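You operate a simulated robot arm through the tools that you are given. There is no shell and no other tool. Be economical: measure what you need, move in short steps, check, and stop when the job is done.

You are at the controls of a simulated robot arm. One attempt, no reset.

Task
Pump two shots of softener into the clear cup and stand it in the blue tray.
Fine: spill none and swing the spout aside again.

The check looks at the end state, three seconds after you hand in, the way a careful person would. Anything else that was tipped, shoved, dropped, spilled or broken makes it a failure.

Robot
A 6-joint arm with a two-finger parallel gripper, fixed in place. Base frame: the origin is at the foot of the arm, x ahead of it, y to its left, z up; the work surface is at about z = 0.9. Lengths are in m, angles in degrees, forces in N, time in s.
With the tool pointing down near the work surface it reaches from about 0.24 to 0.66 m from the base axis. Its first joint turns from -66.0 to 66.0 degrees. Payload 2.9 kg.
Tool frame: the origin (TCP) lies between the finger pads and is the grasp point; the fingertips stand 0.03 m ahead of it; z points along the fingers, y is the line along which they close. Largest opening 0.11 m; finger width 0.02, thickness 0.01; the body of the gripper, 0.048 by 0.112 m, starts 0.055 m behind the TCP.
Orientation is that of the tool frame in the base frame, as a unit quaternion [x, y, z, w]. With the fingers straight down and closing along the base's y, the tool's x points along the base's -x, its y along +y and its z along -z.

Tools
- The arm moves only by the tool nudge_tool. Its argument "deltas" is a list of rows, each an object (a shift or turn left out is 0, a gripper value left out holds the last) with "delta_rot": the turn, a rotation vector about the tool's x, y, z in units of 60 degrees (1.0 is 60 degrees), a list of three; "offset": the shift along the tool's x, y, z in units of 100 mm (1.0 is 100 mm), a list of three; "gripper": the gripper command, from -1 (fully open) to 1 (shut), values between in proportion. In form: [{"delta_rot": [wx, wy, wz], "offset": [x, y, z], "gripper": gripper}, ...]. A call has 1 to 20 rows; each row is the pose to reach, as a shift and turn from the pose commanded when the call began, along the tool's axes at that moment. A call with a number of a shift or a turn outside -1 to 1 is refused whole. A row lasts 0.2 s, in which the tool goes at most 0.05 m and 8.6 degrees; a call with a longer step from one row to the next is refused whole, and so is a gripper value outside its range. A pose out of reach is approached as far as the arm can. The call stops where the force on the tool passes 80 N (or 10 N more than at its start, if that is more) or the arm is blocked; 0.2 s more then pass. The fingers move at their own pace (about 0.108 m/s each) and stop on an object; they squeeze with about 22 N. The grip force told is the motor's: it shows also when the fingers shut on nothing. Time passes only in rows, and 0.2 s behind the last, so rows that repeat a pose let the fingers close. It gives the time, the measured TCP pose, the force on the tool (base axes), the opening and the grip force at its end, in the units of the frame above (readings bear some noise).
- Cameras (640 x 400 px; columns grow to the right, rows downward): "scene" is fixed at [0.079, 0.4321, 1.3935]; the picture's right is [-0.75, -0.67, 0.00], its down [-0.33, 0.37, -0.87] and it looks along [0.58, -0.65, -0.49] (base axes); focal length 280 px, centre (320, 200). "wrist" rides on the gripper at [0.072, 0.017, -0.103] in the tool frame; the picture's right is [-0.23, 0.97, 0.00], its down [-0.76, -0.18, -0.62] and it looks along [-0.61, -0.14, 0.78] (tool axes); focal length 222 px, centre (320, 200). There is no depth. A picture from a camera that has moved, and an enlarged one, comes with that camera's place and axes in the base frame and with its lens.
- grab_frame(camera): a new picture of that camera. The clock stands still meanwhile.
- zoom(camera, box): a new picture of the part [left, top, right, bottom] of that camera's present view, enlarged. The clock stands still meanwhile.
- finish_job(): hands the job in; it is judged then, once.

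Work in short steps. Places have to be worked out from the pictures, the camera data and where the tool is seen: move nearer, look again, correct. Check each grasp and each placing, and mend what went wrong. You have 120 turns and 84 pictures in all, those below and enlarged ones among them. Open the gripper and draw the arm clear of the work before you hand the job in, unless the task says otherwise; then end with one line.

The tools are called after ">>>" as name(argument=value, ...) on one line, values as JSON. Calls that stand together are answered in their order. nudge_tool: Moves the arm, as the interface text tells. Its arguments: {"type":"object","properties":{"deltas":{"type":"array"}},"required":["deltas"]} The other tools are called the same way: grab_frame (camera) takes a picture; zoom (camera, box) takes an enlarged picture of a part of a camera's view; finish_job () hands the job in.

At the start:

```text
time_s: 0.0
eef_pos: [0.4075, -0.095, 1.2656]
orientation: [0.0, 1.0, 0.0, 0.0]
ft_force: [0.1, 0.4, 0.2]
finger_gap: 0.11
grip_force: 0.1
```

scene: 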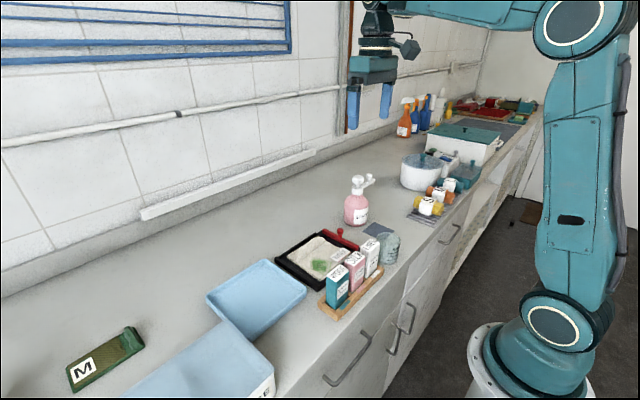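
wrist: 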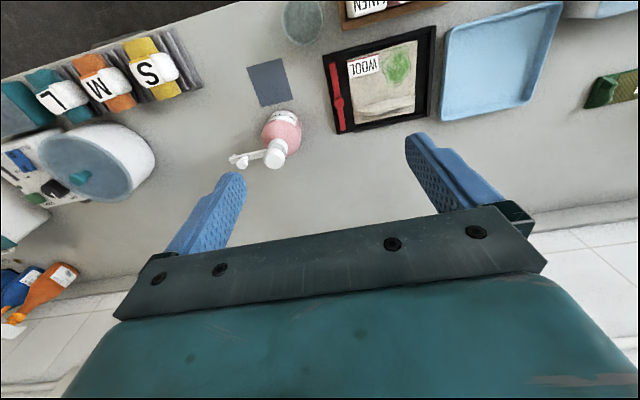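

I see a pink pump bottle, a clear cup near it, and a blue tray. I'll zoom in on each to get details.

>>> zoom(camera="scene", box=[320, 160, 420, 280])

>>> zoom(camera="scene", box=[120, 200, 420, 400])

>>> zoom(camera="wrist", box=[200, 0, 400, 180])

>>> zoom(camera="scene", box=[380, 80, 560, 230])

```text
3.33 times, centred on (370, 220) of scene
camera zoom: at [0.079, 0.4321, 1.3935], right [-0.75, -0.67, 0.0], down [-0.33, 0.37, -0.87], along [0.58, -0.65, -0.49], focal length 932 px, centre (153, 133)
```

zoom: 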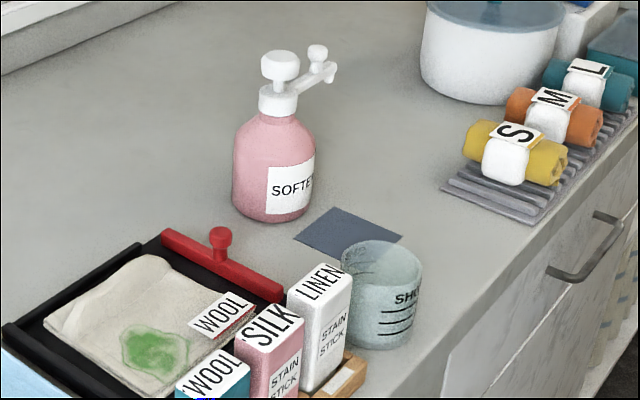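

```text
2.00 times, centred on (270, 300) of scene
camera zoom: at [0.079, 0.4321, 1.3935], right [-0.75, -0.67, 0.0], down [-0.33, 0.37, -0.87], along [0.58, -0.65, -0.49], focal length 559 px, centre (420, 0)
```

zoom: 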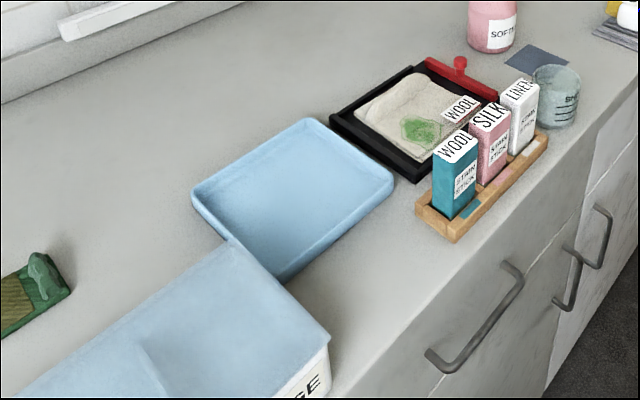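

```text
2.22 times, centred on (300, 90) of wrist
camera zoom: at [0.3351, -0.0779, 1.3684], right [0.23, 0.97, 0.0], down [0.76, -0.18, 0.62], along [0.61, -0.14, -0.78], focal length 494 px, centre (364, 444)
```

zoom: 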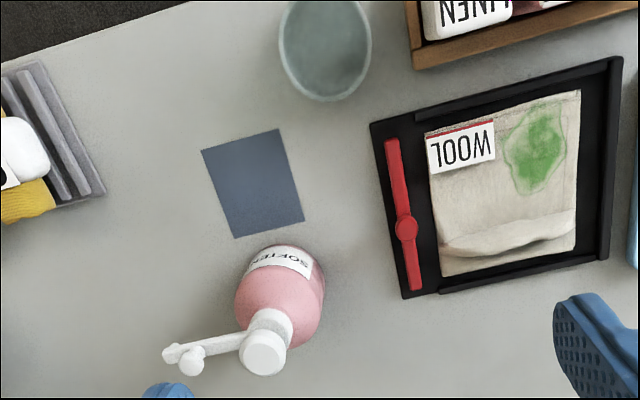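

```text
2.67 times, centred on (470, 155) of scene
camera zoom: at [0.079, 0.4321, 1.3935], right [-0.75, -0.67, 0.0], down [-0.33, 0.37, -0.87], along [0.58, -0.65, -0.49], focal length 746 px, centre (-80, 320)
```

zoom: 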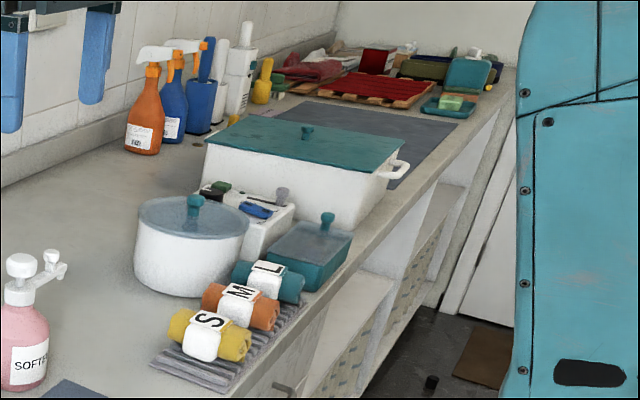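

The bottle is at about (0.487, -0.19), with its knob top at z≈1.06. The spout points along -y with its tip near (0.485, -0.267, 1.017). The mat is centred at about (0.405, -0.19), under where the spout will be once swung. The cup is near (0.322, -0.113). I'll move above the cup and look again.

>>> nudge_tool(deltas=[{"offset": [0.2, -0.045, 0.25]}, {"offset": [0.4, -0.09, 0.5]}, {"offset": [0.6, -0.135, 0.75]}, {"offset": [0.825, -0.18, 1.0]}, {"offset": [0.825, -0.18, 1.0]}])

>>> grab_frame(camera="wrist")

>>> zoom(camera="scene", box=[320, 160, 420, 280])

```text
time_s: 1.2
eef_pos: [0.3234, -0.1139, 1.1638]
orientation: [0.0, 1.0, 0.0, 0.0]
ft_force: [0.1, 0.7, 0.0]
finger_gap: 0.1101
grip_force: 0.0
```

```text
77 pictures are left
camera wrist: at [0.2508, -0.0975, 1.2664], right [0.23, 0.97, 0.0], down [0.76, -0.18, 0.62], along [0.61, -0.14, -0.78], focal length 222 px, centre (320, 200)
```

wrist: 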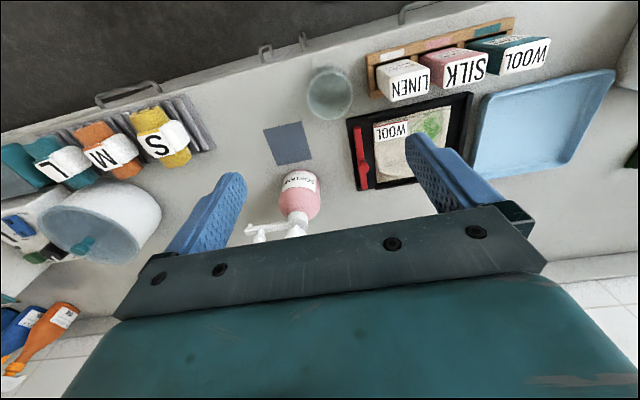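

```text
3.33 times, centred on (370, 220) of scene
camera zoom: at [0.079, 0.4321, 1.3935], right [-0.75, -0.67, 0.0], down [-0.33, 0.37, -0.87], along [0.58, -0.65, -0.49], focal length 932 px, centre (153, 133)
```

zoom: 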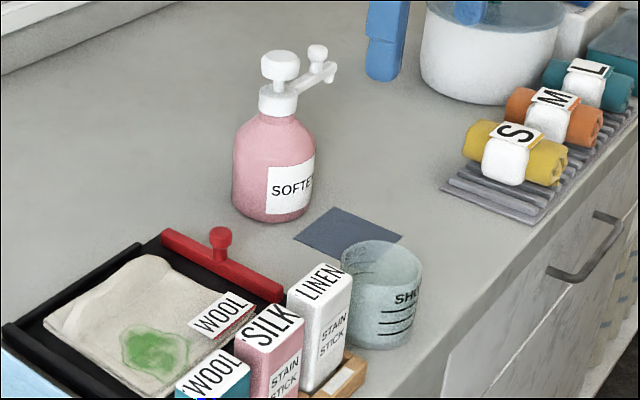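

I'll zoom in on the cup and the sticks for an accurate position.

>>> zoom(camera="wrist", box=[250, 40, 450, 165])

>>> zoom(camera="scene", box=[360, 220, 410, 275])

```text
3.20 times, centred on (350, 102) of wrist
camera zoom: at [0.2508, -0.0975, 1.2664], right [0.23, 0.97, 0.0], down [0.76, -0.18, 0.62], along [0.61, -0.14, -0.78], focal length 711 px, centre (224, 512)
```

zoom: 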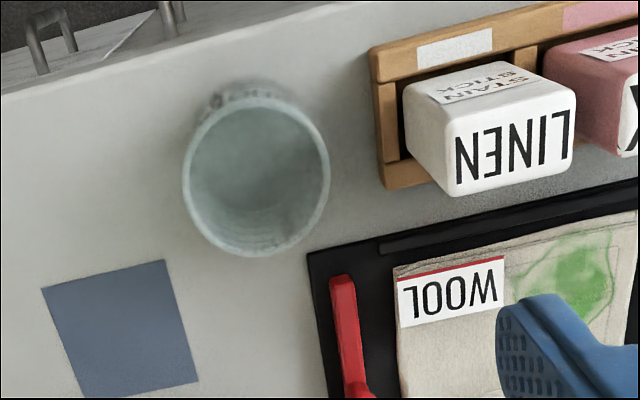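

```text
7.27 times, centred on (385, 248) of scene
camera zoom: at [0.079, 0.4321, 1.3935], right [-0.75, -0.67, 0.0], down [-0.33, 0.37, -0.87], along [0.58, -0.65, -0.49], focal length 2034 px, centre (-153, -146)
```

zoom: 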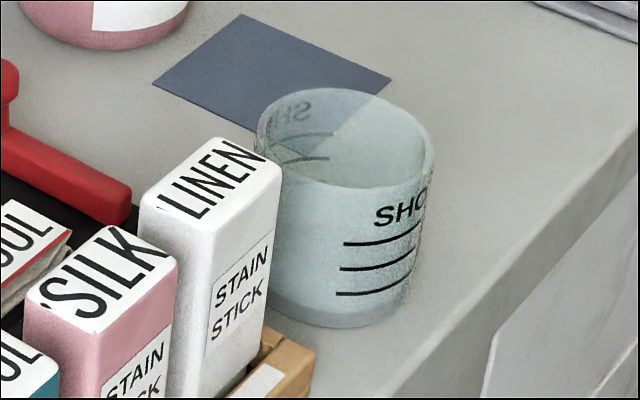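

The cup rim centre is at about (0.324, -0.1005, 0.966), with a diameter of ~0.06. The stick tray starts at y≈-0.041. I'll narrow the gripper to 85 mm, centre it over the cup and descend part way.

>>> nudge_tool(deltas=[{"offset": [0.01, 0.125, 0.2], "gripper": -0.545}, {"offset": [0.01, 0.125, 0.5], "gripper": -0.545}, {"offset": [0.01, 0.125, 0.8], "gripper": -0.545}, {"offset": [0.01, 0.125, 1.0], "gripper": -0.545}, {"offset": [0.01, 0.125, 1.0], "gripper": -0.545}])

>>> zoom(camera="scene", box=[330, 160, 450, 280])

>>> grab_frame(camera="wrist")

```text
time_s: 2.4
eef_pos: [0.3241, -0.1001, 1.0648]
orientation: [-0.001, 1.0, 0.0, -0.001]
ft_force: [0.1, -0.9, -0.3]
finger_gap: 0.0846
grip_force: 0.0
```

```text
3.33 times, centred on (390, 220) of scene
camera zoom: at [0.079, 0.4321, 1.3935], right [-0.75, -0.67, 0.0], down [-0.33, 0.37, -0.87], along [0.58, -0.65, -0.49], focal length 932 px, centre (87, 133)
```

zoom: 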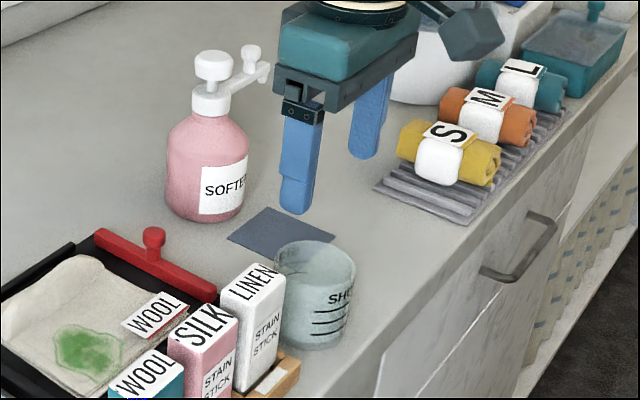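

```text
72 pictures are left
camera wrist: at [0.2523, -0.0838, 1.167], right [0.23, 0.97, 0.0], down [0.76, -0.18, 0.62], along [0.61, -0.14, -0.78], focal length 222 px, centre (320, 200)
```

wrist: 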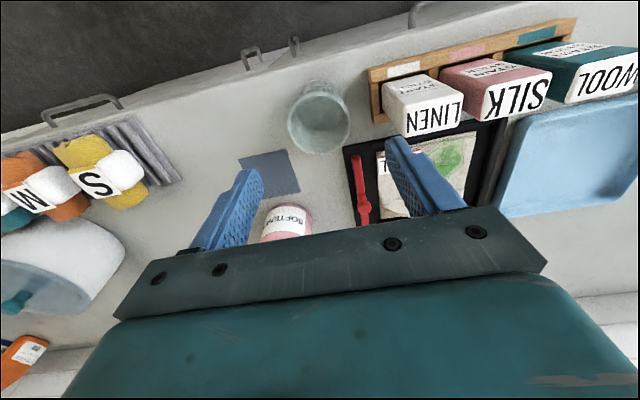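

The cup centre checks out at (0.322, -0.100), so I'm aligned. I'll descend to z≈0.945.

>>> nudge_tool(deltas=[{"offset": [0.01, 0, 0.2]}, {"offset": [0.01, 0, 0.4]}, {"offset": [0.01, 0, 0.6]}, {"offset": [0.01, 0, 0.8]}, {"offset": [0.01, 0, 1.0]}])

>>> zoom(camera="scene", box=[330, 180, 430, 280])

```text
time_s: 3.6
eef_pos: [0.3232, -0.1001, 0.965]
orientation: [0.0, 1.0, 0.0, 0.001]
ft_force: [0.2, -0.8, 0.3]
finger_gap: 0.0848
grip_force: 0.0
```

```text
4.00 times, centred on (380, 230) of scene
camera zoom: at [0.079, 0.4321, 1.3935], right [-0.75, -0.67, 0.0], down [-0.33, 0.37, -0.87], along [0.58, -0.65, -0.49], focal length 1119 px, centre (80, 80)
```

zoom: 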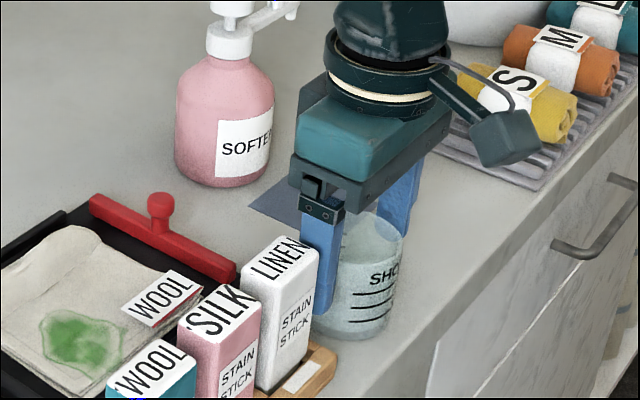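

The fingers straddle the cup and are clear of the sticks. I'll go down 20 mm more and close.

>>> nudge_tool(deltas=[{"offset": [0, 0, 0.2]}, {"offset": [0, 0, 0.2]}, {"offset": [0, 0, 0.2], "gripper": 0.2}, {"offset": [0, 0, 0.2], "gripper": 1}, {"offset": [0, 0, 0.2], "gripper": 1}, {"offset": [0, 0, 0.2], "gripper": 1}])

```text
time_s: 5.0
eef_pos: [0.3237, -0.1009, 0.945]
orientation: [0.0, 1.0, 0.001, 0.0]
ft_force: [0.2, -0.2, -0.4]
finger_gap: 0.0591
grip_force: 21.9
```

The cup is gripped at 59 mm. I'll lift 40 mm and carry it over the mat.

>>> nudge_tool(deltas=[{"offset": [0, 0, -0.2]}, {"offset": [0, 0, -0.4]}, {"offset": [-0.16, -0.18, -0.4]}, {"offset": [-0.32, -0.36, -0.4]}, {"offset": [-0.48, -0.54, -0.4]}, {"offset": [-0.64, -0.72, -0.4]}, {"offset": [-0.8, -0.9, -0.4]}, {"offset": [-0.8, -0.9, -0.4]}])

>>> zoom(camera="scene", box=[310, 140, 430, 260])

>>> grab_frame(camera="wrist")

```text
time_s: 6.8
eef_pos: [0.4046, -0.1909, 0.986]
orientation: [-0.001, 1.0, -0.001, 0.0]
ft_force: [-0.1, -0.3, -0.7]
finger_gap: 0.0593
grip_force: 22.4
```

```text
3.33 times, centred on (370, 200) of scene
camera zoom: at [0.079, 0.432, 1.3935], right [-0.75, -0.67, 0.0], down [-0.33, 0.37, -0.87], along [0.58, -0.65, -0.49], focal length 932 px, centre (153, 200)
```

zoom: 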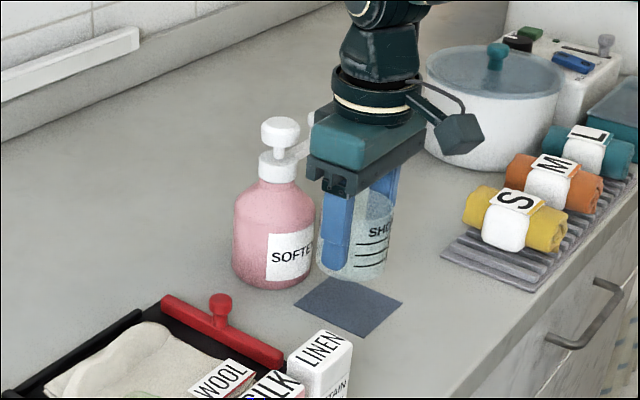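

```text
69 pictures are left
camera wrist: at [0.3312, -0.1749, 1.0884], right [0.23, 0.97, 0.0], down [0.76, -0.18, 0.62], along [0.61, -0.14, -0.78], focal length 222 px, centre (320, 200)
```

wrist: 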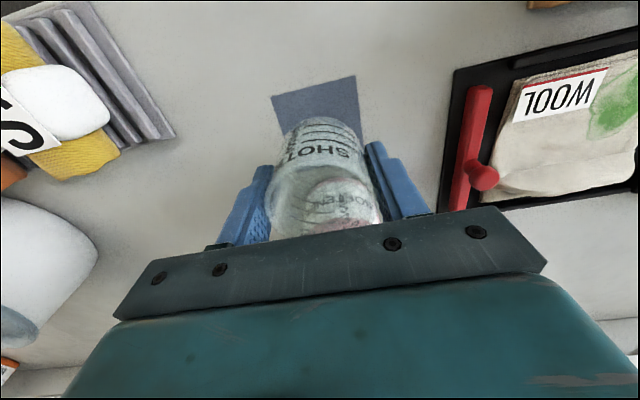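

The cup hangs over the mat centre, clear of the bottle. I'll lower it, release to 85 mm, and check.

>>> nudge_tool(deltas=[{"offset": [0, 0, 0.15]}, {"offset": [0, 0, 0.3]}, {"offset": [0, 0, 0.385]}, {"offset": [0, 0, 0.385]}, {"offset": [0, 0, 0.385], "gripper": -0.545}, {"offset": [0, 0, 0.385], "gripper": -0.545}, {"offset": [0, 0, 0.385], "gripper": -0.545}])

>>> zoom(camera="scene", box=[310, 140, 430, 260])

```text
time_s: 8.4
eef_pos: [0.4037, -0.191, 0.9479]
orientation: [0.0, 1.0, 0.0, 0.0]
ft_force: [0.1, -0.1, 0.5]
finger_gap: 0.0849
grip_force: 0.1
```

```text
3.33 times, centred on (370, 200) of scene
camera zoom: at [0.079, 0.4321, 1.3935], right [-0.75, -0.67, 0.0], down [-0.33, 0.37, -0.87], along [0.58, -0.65, -0.49], focal length 932 px, centre (153, 200)
```

zoom: 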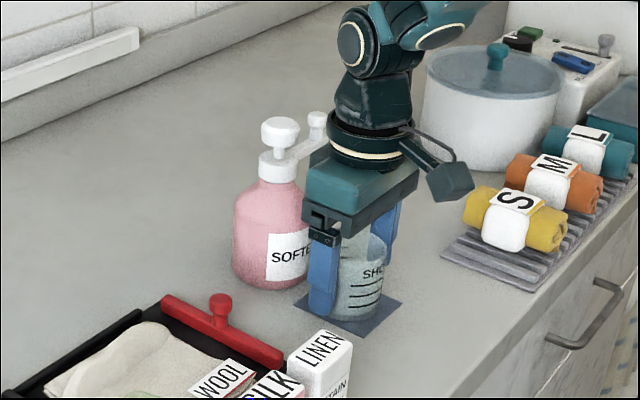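

The cup stands on the mat. I'll go straight up and look.

>>> nudge_tool(deltas=[{"offset": [0, 0, -0.2]}, {"offset": [0, 0, -0.5]}, {"offset": [0, 0, -0.75]}, {"offset": [0, 0, -1.0]}])

>>> nudge_tool(deltas=[{"offset": [0, 0, -0.4], "gripper": 0}, {"offset": [0.2, 0, -0.8], "gripper": 1}, {"offset": [0.4, 0, -1.0], "gripper": 1}, {"offset": [0.6, 0, -1.0], "gripper": 1}, {"offset": [0.6, 0, -1.0], "gripper": 1}])

>>> grab_frame(camera="wrist")

>>> zoom(camera="scene", box=[330, 160, 410, 260])

```text
time_s: 9.4
eef_pos: [0.4031, -0.1911, 1.0473]
orientation: [0.0, 1.0, 0.0, 0.0]
ft_force: [0.7, -0.3, 0.1]
finger_gap: 0.085
grip_force: 0.1
```

```text
time_s: 10.6
eef_pos: [0.3426, -0.1921, 1.1469]
orientation: [-0.001, 1.0, 0.001, 0.0]
ft_force: [0.9, 0.2, 0.1]
finger_gap: 0.0
grip_force: 22.4
```

```text
67 pictures are left
camera wrist: at [0.2696, -0.1749, 1.2491], right [0.23, 0.97, 0.0], down [0.76, -0.18, 0.62], along [0.61, -0.14, -0.78], focal length 222 px, centre (320, 200)
```

wrist: 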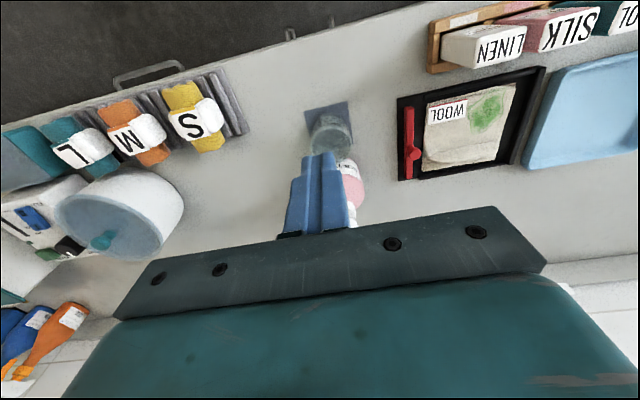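

```text
4.00 times, centred on (370, 210) of scene
camera zoom: at [0.079, 0.4321, 1.3935], right [-0.75, -0.67, 0.0], down [-0.33, 0.37, -0.87], along [0.58, -0.65, -0.49], focal length 1119 px, centre (120, 160)
```

zoom: 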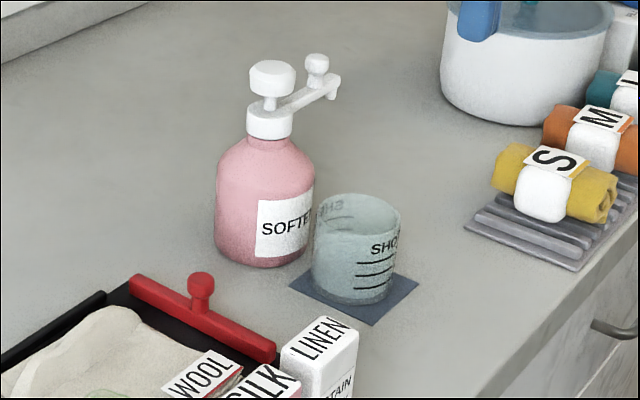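

The small handle ball on the spout is at about (0.482, -0.2425, 1.045), and the plunger is at about (0.482, -0.185) with its top at 1.058. I'll grip the ball across the spout and swing it 90° with the gripper turning along. So I first yaw the tool by -90° about tool z while moving over the ball.

>>> nudge_tool(deltas=[{"offset": [-0.08, -0.06, 0], "delta_rot": [0, 0, -0.125], "gripper": -0.09}, {"offset": [-0.17, -0.13, 0], "delta_rot": [0, 0, -0.25], "gripper": -0.09}, {"offset": [-0.25, -0.2, 0], "delta_rot": [0, 0, -0.375]}, {"offset": [-0.34, -0.26, 0], "delta_rot": [0, 0, -0.5]}, {"offset": [-0.43, -0.33, 0], "delta_rot": [0, 0, -0.625]}, {"offset": [-0.52, -0.39, 0], "delta_rot": [0, 0, -0.75]}, {"offset": [-0.6, -0.46, 0], "delta_rot": [0, 0, -0.875]}, {"offset": [-0.69, -0.52, 0], "delta_rot": [0, 0, -1.0]}, {"offset": [-0.69, -0.52, 0], "delta_rot": [0, 0, -1.0]}])

```text
time_s: 12.6
eef_pos: [0.4123, -0.243, 1.1462]
orientation: [-0.501, 0.865, 0.0, 0.0]
ft_force: [-0.2, 0.2, -0.1]
finger_gap: 0.0601
grip_force: 0.1
```

The first 60° is done and matches. I'll finish the yaw with the remaining +0.07 m in x, staying high, then look.

>>> nudge_tool(deltas=[{"offset": [-0.086, -0.15, 0], "delta_rot": [0, 0, -0.125]}, {"offset": [-0.172, -0.3, 0], "delta_rot": [0, 0, -0.25]}, {"offset": [-0.26, -0.45, 0], "delta_rot": [0, 0, -0.375]}, {"offset": [-0.35, -0.606, 0], "delta_rot": [0, 0, -0.5]}, {"offset": [-0.35, -0.606, 0], "delta_rot": [0, 0, -0.5]}])

>>> grab_frame(camera="wrist")

>>> zoom(camera="scene", box=[320, 110, 420, 230])

```text
time_s: 13.8
eef_pos: [0.4832, -0.2436, 1.1477]
orientation: [0.709, -0.706, 0.0, 0.0]
ft_force: [0.5, 0.2, -1.0]
finger_gap: 0.06
grip_force: 0.0
```

```text
65 pictures are left
camera wrist: at [0.4661, -0.3152, 1.2502], right [-0.97, 0.22, 0.0], down [0.18, 0.76, 0.62], along [0.14, 0.61, -0.78], focal length 222 px, centre (320, 200)
```

wrist: 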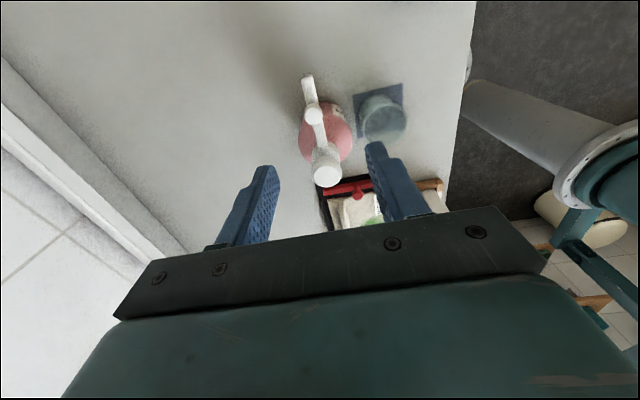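

```text
3.33 times, centred on (370, 170) of scene
camera zoom: at [0.079, 0.4321, 1.3935], right [-0.75, -0.67, 0.0], down [-0.33, 0.37, -0.87], along [0.58, -0.65, -0.49], focal length 932 px, centre (153, 300)
```

zoom: 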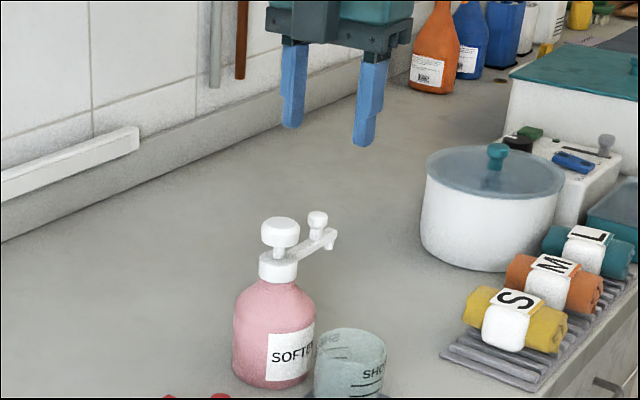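

I'll zoom the wrist view on the spout to refine the ball position.

>>> zoom(camera="wrist", box=[260, 60, 420, 200])

```text
2.86 times, centred on (340, 130) of wrist
camera zoom: at [0.4661, -0.3152, 1.2502], right [-0.97, 0.22, 0.0], down [0.18, 0.76, 0.62], along [0.14, 0.61, -0.78], focal length 635 px, centre (263, 400)
```

zoom: 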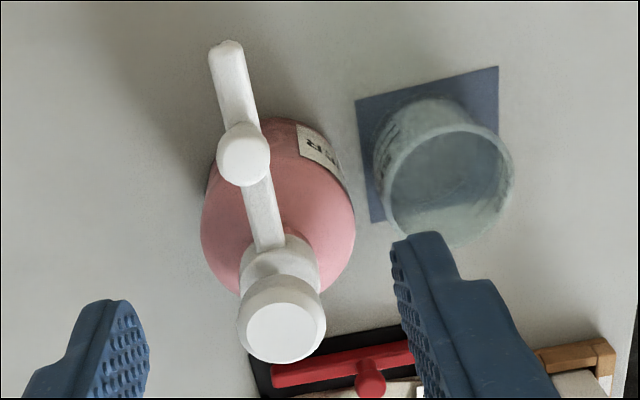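

The ball is at about (0.482, -0.2445). I'll descend with the fingers straddling it, stopping about 15 mm above grip height to check.

>>> nudge_tool(deltas=[{"offset": [0.02, 0, 0.25]}, {"offset": [0.02, 0, 0.5]}, {"offset": [0.02, 0, 0.65]}, {"offset": [0.02, 0, 0.75]}, {"offset": [0.02, 0, 0.75]}])

>>> zoom(camera="scene", box=[330, 140, 400, 210])

>>> zoom(camera="wrist", box=[210, 100, 430, 240])

```text
time_s: 15.0
eef_pos: [0.4815, -0.2439, 1.0707]
orientation: [-0.707, 0.707, 0.001, -0.001]
ft_force: [0.6, 0.2, 0.4]
finger_gap: 0.06
grip_force: 0.1
```

```text
5.71 times, centred on (365, 175) of scene
camera zoom: at [0.079, 0.4321, 1.3935], right [-0.75, -0.67, 0.0], down [-0.33, 0.37, -0.87], along [0.58, -0.65, -0.49], focal length 1598 px, centre (63, 343)
```

zoom: 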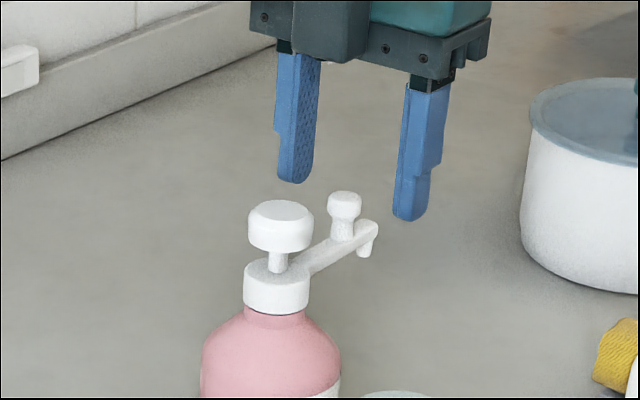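

```text
2.86 times, centred on (320, 170) of wrist
camera zoom: at [0.4644, -0.3164, 1.1748], right [-0.97, 0.23, 0.0], down [0.18, 0.76, 0.62], along [0.14, 0.61, -0.78], focal length 635 px, centre (320, 286)
```

zoom: 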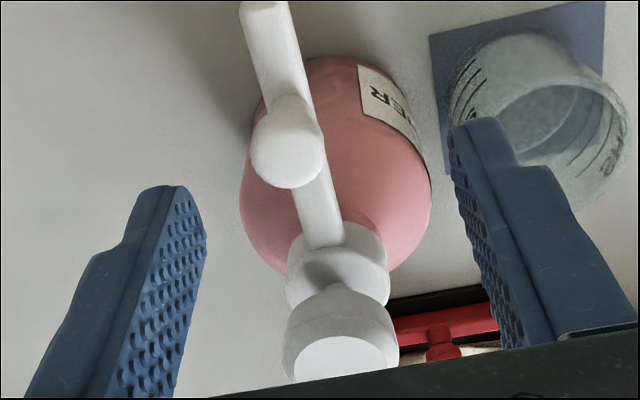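

The ball is centred within a few mm. I'll descend 14 mm and close on it.

>>> nudge_tool(deltas=[{"offset": [0.005, -0.01, 0.14]}, {"offset": [0.005, -0.01, 0.14]}, {"offset": [0.005, -0.01, 0.14], "gripper": 0.5}, {"offset": [0.005, -0.01, 0.14], "gripper": 1}, {"offset": [0.005, -0.01, 0.14], "gripper": 1}])

>>> zoom(camera="scene", box=[330, 140, 400, 210])

>>> zoom(camera="wrist", box=[210, 100, 430, 240])

```text
time_s: 16.2
eef_pos: [0.4831, -0.2452, 1.0582]
orientation: [-0.707, 0.707, 0.0, 0.001]
ft_force: [0.8, -2.0, -2.9]
finger_gap: 0.0169
grip_force: 45.0
```

```text
5.71 times, centred on (365, 175) of scene
camera zoom: at [0.0791, 0.432, 1.3935], right [-0.75, -0.67, 0.0], down [-0.33, 0.37, -0.87], along [0.58, -0.65, -0.49], focal length 1598 px, centre (63, 343)
```

zoom: 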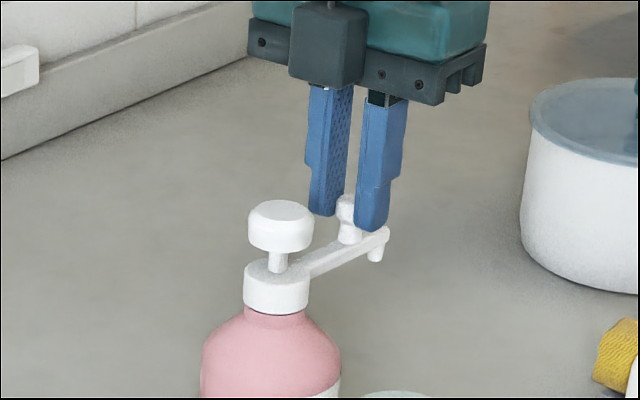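

```text
2.86 times, centred on (320, 170) of wrist
camera zoom: at [0.4657, -0.3175, 1.1611], right [-0.97, 0.23, 0.0], down [0.18, 0.76, 0.62], along [0.14, 0.61, -0.78], focal length 635 px, centre (320, 286)
```

zoom: 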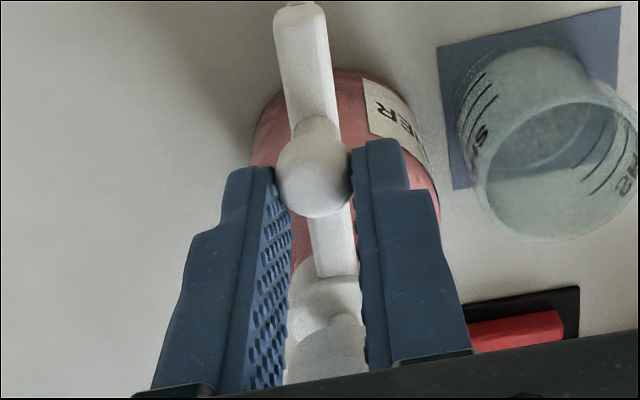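

The ball is gripped (gap 16.9 mm). I'll swing clockwise about the pump axis (0.482, -0.188), turning the tool along, for the first 60°.

>>> nudge_tool(deltas=[{"offset": [-0.004, 0.075, 0], "delta_rot": [0, 0, 0.125]}, {"offset": [-0.017, 0.148, 0], "delta_rot": [0, 0, 0.25]}, {"offset": [-0.04, 0.219, 0], "delta_rot": [0, 0, 0.375]}, {"offset": [-0.071, 0.286, 0], "delta_rot": [0, 0, 0.5]}, {"offset": [-0.112, 0.349, 0], "delta_rot": [0, 0, 0.625]}, {"offset": [-0.16, 0.406, 0], "delta_rot": [0, 0, 0.75]}, {"offset": [-0.215, 0.456, 0], "delta_rot": [0, 0, 0.875]}, {"offset": [-0.276, 0.499, 0], "delta_rot": [0, 0, 1.0]}])

>>> zoom(camera="scene", box=[310, 120, 430, 260])

>>> zoom(camera="wrist", box=[210, 100, 430, 240])

```text
time_s: 18.0
eef_pos: [0.4362, -0.2159, 1.0584]
orientation: [-0.26, 0.966, -0.002, 0.003]
ft_force: [33.1, 13.2, -7.5]
finger_gap: 0.0169
grip_force: 44.9
```

```text
2.86 times, centred on (370, 190) of scene
camera zoom: at [0.0801, 0.4323, 1.3933], right [-0.75, -0.67, 0.0], down [-0.33, 0.37, -0.87], along [0.58, -0.65, -0.49], focal length 799 px, centre (177, 229)
```

zoom: 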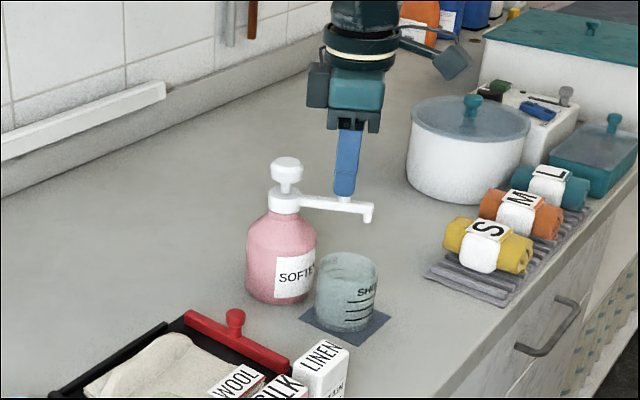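

```text
2.86 times, centred on (320, 170) of wrist
camera zoom: at [0.3641, -0.2378, 1.1614], right [-0.29, 0.96, 0.0], down [0.74, 0.23, 0.63], along [0.6, 0.18, -0.78], focal length 635 px, centre (320, 286)
```

zoom: 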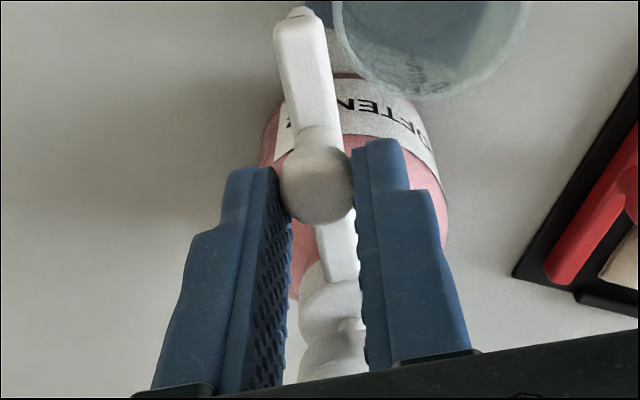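

The spout follows and the bottle hasn't moved. The 35 N radial force suggests the axis is nearer (0.485, -0.190), so I'll use that for the last 30°.

>>> nudge_tool(deltas=[{"offset": [-0.042, 0.068, 0], "delta_rot": [0, 0, 0.125]}, {"offset": [-0.058, 0.139, 0], "delta_rot": [0, 0, 0.25]}, {"offset": [-0.084, 0.207, 0], "delta_rot": [0, 0, 0.375]}, {"offset": [-0.118, 0.271, 0], "delta_rot": [0, 0, 0.5]}, {"offset": [-0.118, 0.271, 0], "delta_rot": [0, 0, 0.5]}])

>>> zoom(camera="scene", box=[310, 120, 430, 260])

>>> grab_frame(camera="wrist")

```text
time_s: 19.2
eef_pos: [0.4291, -0.1891, 1.059]
orientation: [0.002, 1.0, -0.001, 0.0]
ft_force: [9.3, -11.9, 2.9]
finger_gap: 0.017
grip_force: 45.2
```

```text
2.86 times, centred on (370, 190) of scene
camera zoom: at [0.0793, 0.4317, 1.3936], right [-0.75, -0.67, 0.0], down [-0.33, 0.37, -0.87], along [0.58, -0.65, -0.49], focal length 799 px, centre (177, 229)
```

zoom: 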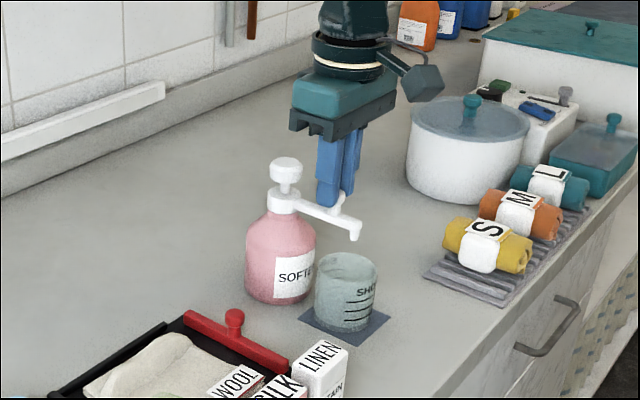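

```text
55 pictures are left
camera wrist: at [0.3569, -0.1719, 1.1618], right [0.23, 0.97, 0.0], down [0.76, -0.18, 0.62], along [0.61, -0.15, -0.78], focal length 222 px, centre (320, 200)
```

wrist: 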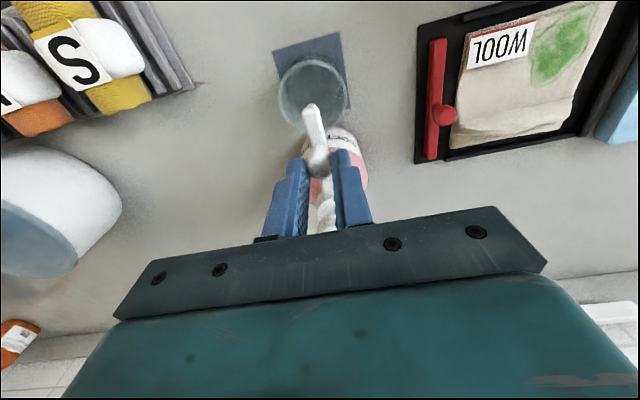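

The nozzle is over the cup, at about (0.398, -0.187) against the cup centre (0.404, -0.191). I'll release the ball and go up.

>>> nudge_tool(deltas=[{"offset": [0, 0, 0], "gripper": -0.09}, {"offset": [0, 0, 0], "gripper": -0.09}, {"offset": [0, 0, -0.2], "gripper": -0.09}, {"offset": [0, 0, -0.5], "gripper": -0.09}, {"offset": [0, 0, -0.8], "gripper": 1}, {"offset": [0, 0, -0.8], "gripper": 1}])

>>> zoom(camera="scene", box=[310, 120, 430, 260])

>>> grab_frame(camera="wrist")

```text
time_s: 20.6
eef_pos: [0.4304, -0.1872, 1.138]
orientation: [-0.001, 1.0, 0.0, 0.001]
ft_force: [0.5, 0.1, 0.8]
finger_gap: 0.0
grip_force: 21.9
```

```text
2.86 times, centred on (370, 190) of scene
camera zoom: at [0.079, 0.4321, 1.3935], right [-0.75, -0.67, 0.0], down [-0.33, 0.37, -0.87], along [0.58, -0.65, -0.49], focal length 799 px, centre (177, 229)
```

zoom: 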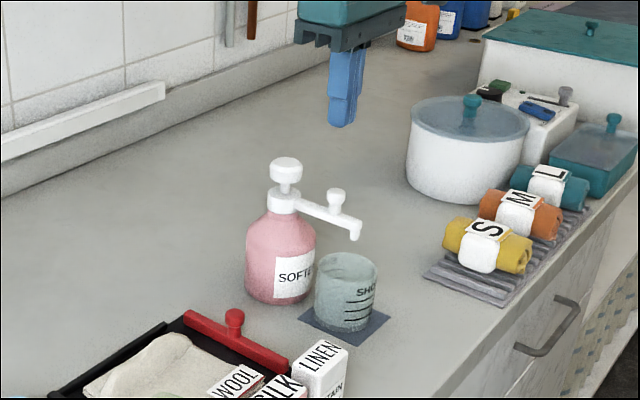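

```text
53 pictures are left
camera wrist: at [0.3577, -0.1713, 1.2415], right [0.23, 0.97, 0.0], down [0.76, -0.18, 0.62], along [0.61, -0.14, -0.78], focal length 222 px, centre (320, 200)
```

wrist: 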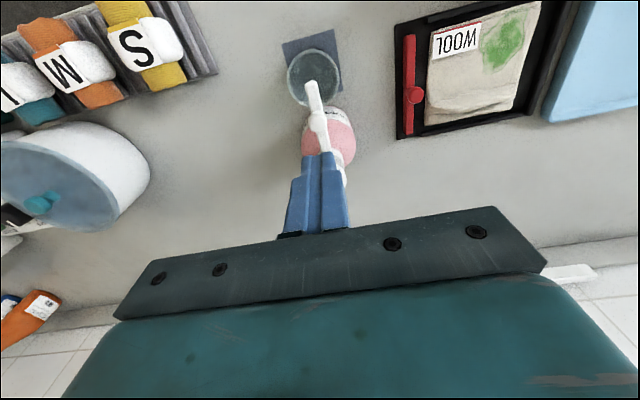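

The spout stays in place over the cup. I'll move the closed fingertips above the plunger at (0.4845, -0.188), about 5 mm over its top.

>>> nudge_tool(deltas=[{"offset": [-0.2, 0, 0]}, {"offset": [-0.4, 0, 0]}, {"offset": [-0.547, 0, 0]}, {"offset": [-0.547, 0, 0.2]}, {"offset": [-0.547, 0, 0.42]}, {"offset": [-0.547, 0, 0.42]}])

>>> zoom(camera="scene", box=[320, 130, 400, 220])

>>> zoom(camera="wrist", box=[250, 80, 400, 240])

```text
time_s: 22.0
eef_pos: [0.4855, -0.1863, 1.0957]
orientation: [0.0, 1.0, 0.0, 0.001]
ft_force: [-0.1, 0.2, 0.0]
finger_gap: 0.0
grip_force: 22.2
```

```text
4.44 times, centred on (360, 175) of scene
camera zoom: at [0.079, 0.4321, 1.3935], right [-0.75, -0.67, 0.0], down [-0.33, 0.37, -0.87], along [0.58, -0.65, -0.49], focal length 1243 px, centre (142, 311)
```

zoom: 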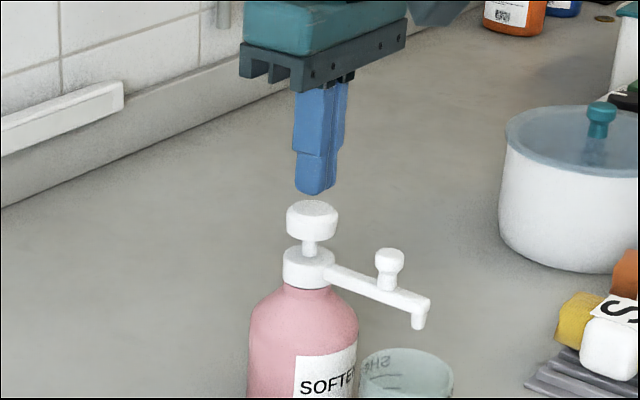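

```text
2.50 times, centred on (325, 160) of wrist
camera zoom: at [0.4129, -0.1698, 1.1988], right [0.23, 0.97, 0.0], down [0.76, -0.18, 0.62], along [0.61, -0.14, -0.78], focal length 555 px, centre (308, 300)
```

zoom: 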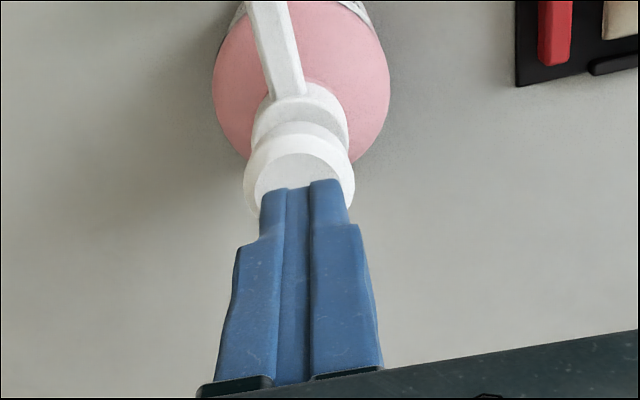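

Aligned over the plunger. I'll press gently in small steps, and the stop on force will guard against overpressing.

>>> nudge_tool(deltas=[{"offset": [0, 0, 0.04]}, {"offset": [0, 0, 0.08]}, {"offset": [0, 0, 0.11]}, {"offset": [0, 0, 0.14]}, {"offset": [0, 0, 0.14]}])

>>> zoom(camera="scene", box=[320, 150, 420, 250])

```text
time_s: 23.2
eef_pos: [0.486, -0.1859, 1.082]
orientation: [-0.001, 1.0, 0.001, 0.001]
ft_force: [0.2, -0.5, -0.5]
finger_gap: 0.0004
grip_force: 22.0
```

```text
4.00 times, centred on (370, 200) of scene
camera zoom: at [0.079, 0.4321, 1.3935], right [-0.75, -0.67, 0.0], down [-0.33, 0.37, -0.87], along [0.58, -0.65, -0.49], focal length 1119 px, centre (120, 200)
```

zoom: 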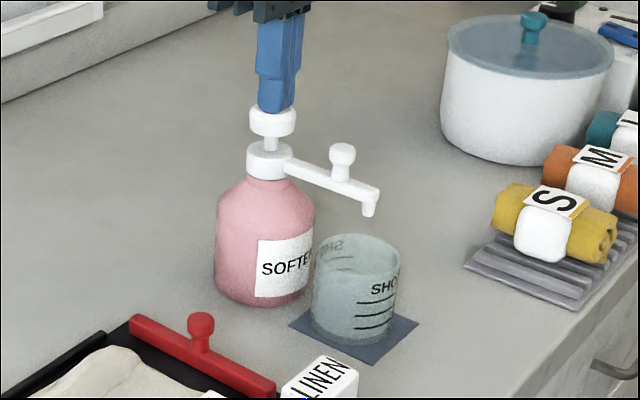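

No contact force yet, and the tip is right at the knob's top. I'll press further in 3 mm steps.

>>> nudge_tool(deltas=[{"offset": [0, 0, 0.03]}, {"offset": [0, 0, 0.06]}, {"offset": [0, 0, 0.09]}])

>>> zoom(camera="scene", box=[320, 150, 420, 250])

```text
time_s: 24.0
eef_pos: [0.4851, -0.1885, 1.0741]
orientation: [-0.001, 1.0, 0.0, 0.001]
ft_force: [0.8, 2.5, 4.7]
finger_gap: 0.0
grip_force: 22.3
```

```text
4.00 times, centred on (370, 200) of scene
camera zoom: at [0.0789, 0.4322, 1.3934], right [-0.75, -0.67, 0.0], down [-0.33, 0.37, -0.87], along [0.58, -0.65, -0.49], focal length 1119 px, centre (120, 200)
```

zoom: 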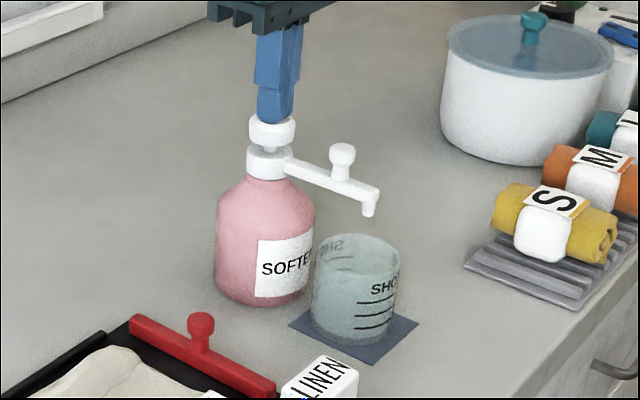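

The plunger is moving under light spring force (~5 N). I'll continue to the bottom of the stroke.

>>> nudge_tool(deltas=[{"offset": [0, 0, 0.03]}, {"offset": [0, 0, 0.06]}, {"offset": [0, 0, 0.08]}, {"offset": [0, 0, 0.08]}])

>>> zoom(camera="scene", box=[320, 150, 420, 250])

```text
time_s: 25.0
eef_pos: [0.4846, -0.1869, 1.0666]
orientation: [-0.001, 1.0, -0.001, 0.002]
ft_force: [-2.8, 6.5, 27.8]
finger_gap: 0.0002
grip_force: 21.7
```

```text
4.00 times, centred on (370, 200) of scene
camera zoom: at [0.0785, 0.4324, 1.3934], right [-0.75, -0.67, 0.0], down [-0.33, 0.37, -0.87], along [0.58, -0.65, -0.49], focal length 1119 px, centre (120, 200)
```

zoom: 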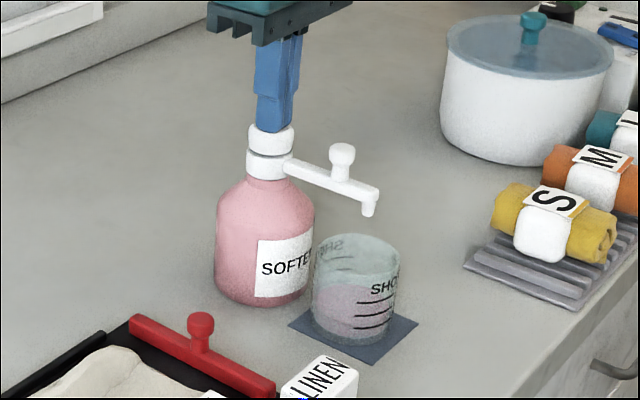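

The stroke bottomed at 28 N and pink liquid is in the cup, so that's one shot. I'll raise fully so the plunger returns, then inspect the level.

>>> nudge_tool(deltas=[{"offset": [0, 0, -0.1]}, {"offset": [0, 0, -0.2]}, {"offset": [0, 0, -0.28]}, {"offset": [0, 0, -0.28]}, {"offset": [0, 0, -0.28]}])

>>> zoom(camera="scene", box=[330, 150, 400, 250])

```text
time_s: 26.2
eef_pos: [0.4838, -0.188, 1.0922]
orientation: [0.0, 1.0, 0.0, -0.001]
ft_force: [-0.1, 0.6, 0.1]
finger_gap: 0.0001
grip_force: 22.1
```

```text
4.00 times, centred on (365, 200) of scene
camera zoom: at [0.079, 0.4321, 1.3935], right [-0.75, -0.67, 0.0], down [-0.33, 0.37, -0.87], along [0.58, -0.65, -0.49], focal length 1119 px, centre (140, 200)
```

zoom: 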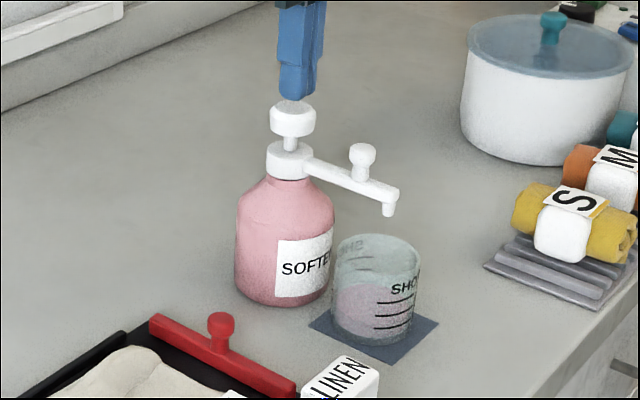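

>>> zoom(camera="scene", box=[360, 200, 400, 245])

```text
8.89 times, centred on (380, 222) of scene
camera zoom: at [0.079, 0.4321, 1.3935], right [-0.75, -0.67, 0.0], down [-0.33, 0.37, -0.87], along [0.58, -0.65, -0.49], focal length 2486 px, centre (-213, 0)
```

zoom: 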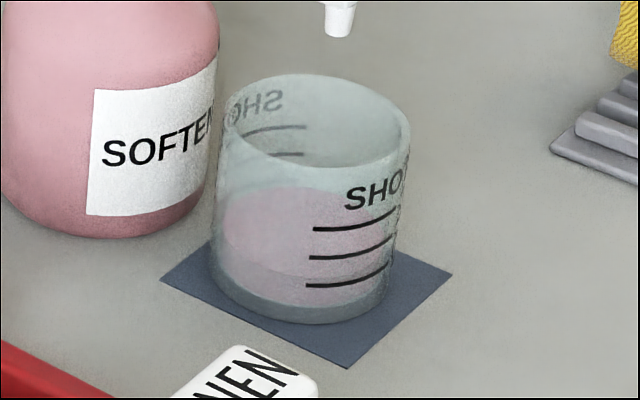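

The front edge of the liquid sits at the first line, so one shot is in. I'll do the second full stroke the same way, holding briefly at the bottom and returning.

>>> nudge_tool(deltas=[{"offset": [0, 0, 0.1]}, {"offset": [0, 0, 0.15]}, {"offset": [0, 0, 0.19]}, {"offset": [0, 0, 0.22]}, {"offset": [0, 0, 0.25]}, {"offset": [0, 0, 0.28]}, {"offset": [0, 0, 0.28]}])

>>> nudge_tool(deltas=[{"offset": [0, 0, -0.1]}, {"offset": [0, 0, -0.2]}, {"offset": [0, 0, -0.3]}, {"offset": [0, 0, -0.5]}, {"offset": [0, 0, -0.7]}, {"offset": [0, 0, -0.7]}])

>>> zoom(camera="scene", box=[360, 200, 400, 245])

>>> zoom(camera="scene", box=[310, 120, 430, 260])

```text
time_s: 27.8
eef_pos: [0.4838, -0.1881, 1.0671]
orientation: [0.0, 1.0, -0.001, 0.002]
ft_force: [-9.0, 1.2, 29.5]
finger_gap: 0.0
grip_force: 21.5
```

```text
time_s: 29.2
eef_pos: [0.4836, -0.1891, 1.1358]
orientation: [0.0, 1.0, 0.001, 0.0]
ft_force: [-0.8, 0.7, -0.5]
finger_gap: 0.0002
grip_force: 21.9
```

```text
8.89 times, centred on (380, 222) of scene
camera zoom: at [0.079, 0.4321, 1.3935], right [-0.75, -0.67, 0.0], down [-0.33, 0.37, -0.87], along [0.58, -0.65, -0.49], focal length 2486 px, centre (-213, 0)
```

zoom: 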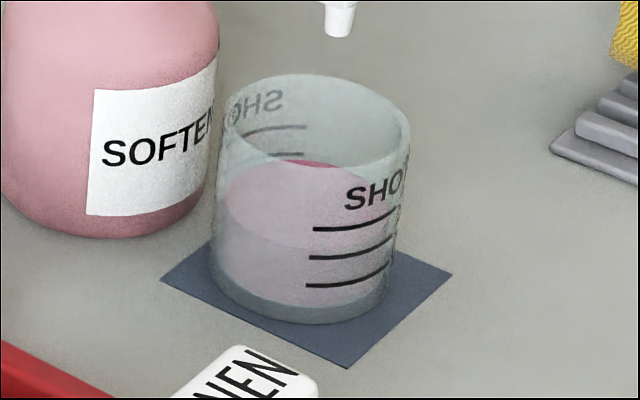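

```text
2.86 times, centred on (370, 190) of scene
camera zoom: at [0.079, 0.4321, 1.3935], right [-0.75, -0.67, 0.0], down [-0.33, 0.37, -0.87], along [0.58, -0.65, -0.49], focal length 799 px, centre (177, 229)
```

zoom: 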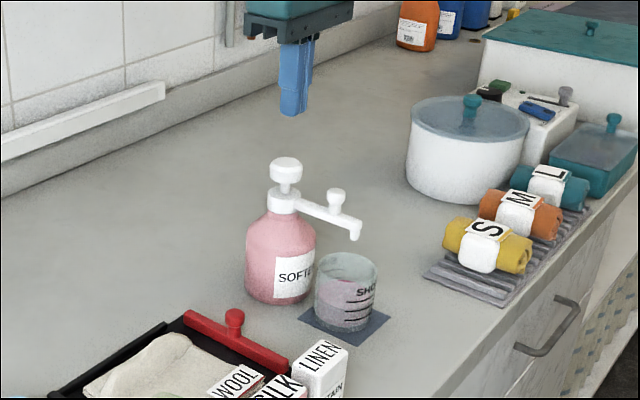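

Level is now at line 2, so two shots are in with no spill. Next I'll go back over the ball to swing the spout aside.

>>> nudge_tool(deltas=[{"offset": [0.2, 0, 0], "gripper": -0.09}, {"offset": [0.4, 0, 0], "gripper": -0.09}, {"offset": [0.565, 0, 0], "gripper": -0.09}, {"offset": [0.565, 0, 0.3], "gripper": -0.09}, {"offset": [0.565, 0, 0.6], "gripper": -0.09}, {"offset": [0.565, 0, 0.6], "gripper": -0.09}])

>>> zoom(camera="wrist", box=[210, 80, 430, 240])

>>> zoom(camera="scene", box=[330, 140, 410, 220])

```text
time_s: 30.6
eef_pos: [0.4278, -0.1865, 1.0746]
orientation: [-0.001, 1.0, 0.0, 0.0]
ft_force: [-1.2, 1.2, 0.0]
finger_gap: 0.0601
grip_force: 0.1
```

```text
2.50 times, centred on (320, 160) of wrist
camera zoom: at [0.3558, -0.1708, 1.1778], right [0.23, 0.97, 0.0], down [0.76, -0.18, 0.62], along [0.61, -0.14, -0.78], focal length 555 px, centre (320, 300)
```

zoom: 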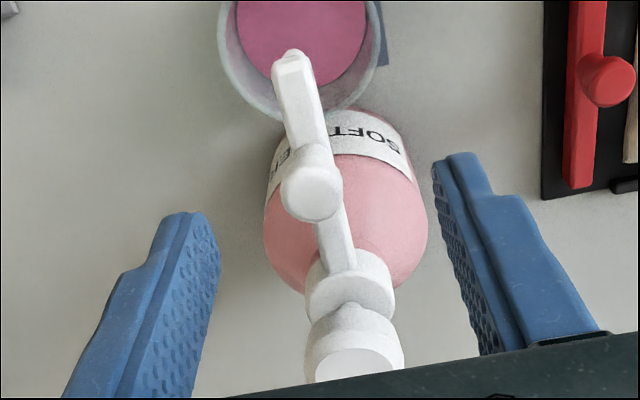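

```text
5.00 times, centred on (370, 180) of scene
camera zoom: at [0.079, 0.4321, 1.3935], right [-0.75, -0.67, 0.0], down [-0.33, 0.37, -0.87], along [0.58, -0.65, -0.49], focal length 1398 px, centre (70, 300)
```

zoom: 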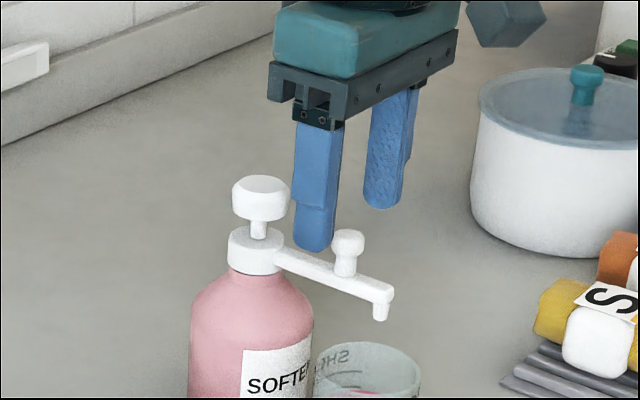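

The ball at about (0.425, -0.188) is between the fingers. I'll descend 17 mm, shift 2 mm outward, and close.

>>> nudge_tool(deltas=[{"offset": [0.02, 0, 0.1]}, {"offset": [0.02, 0, 0.17]}, {"offset": [0.02, 0, 0.17]}, {"offset": [0.02, 0, 0.17], "gripper": 0.5}, {"offset": [0.02, 0, 0.17], "gripper": 1}, {"offset": [0.02, 0, 0.17], "gripper": 1}])

```text
time_s: 32.0
eef_pos: [0.4263, -0.1892, 1.0581]
orientation: [0.002, 1.0, -0.002, 0.001]
ft_force: [-1.9, -16.4, -4.1]
finger_gap: 0.0164
grip_force: 45.5
```

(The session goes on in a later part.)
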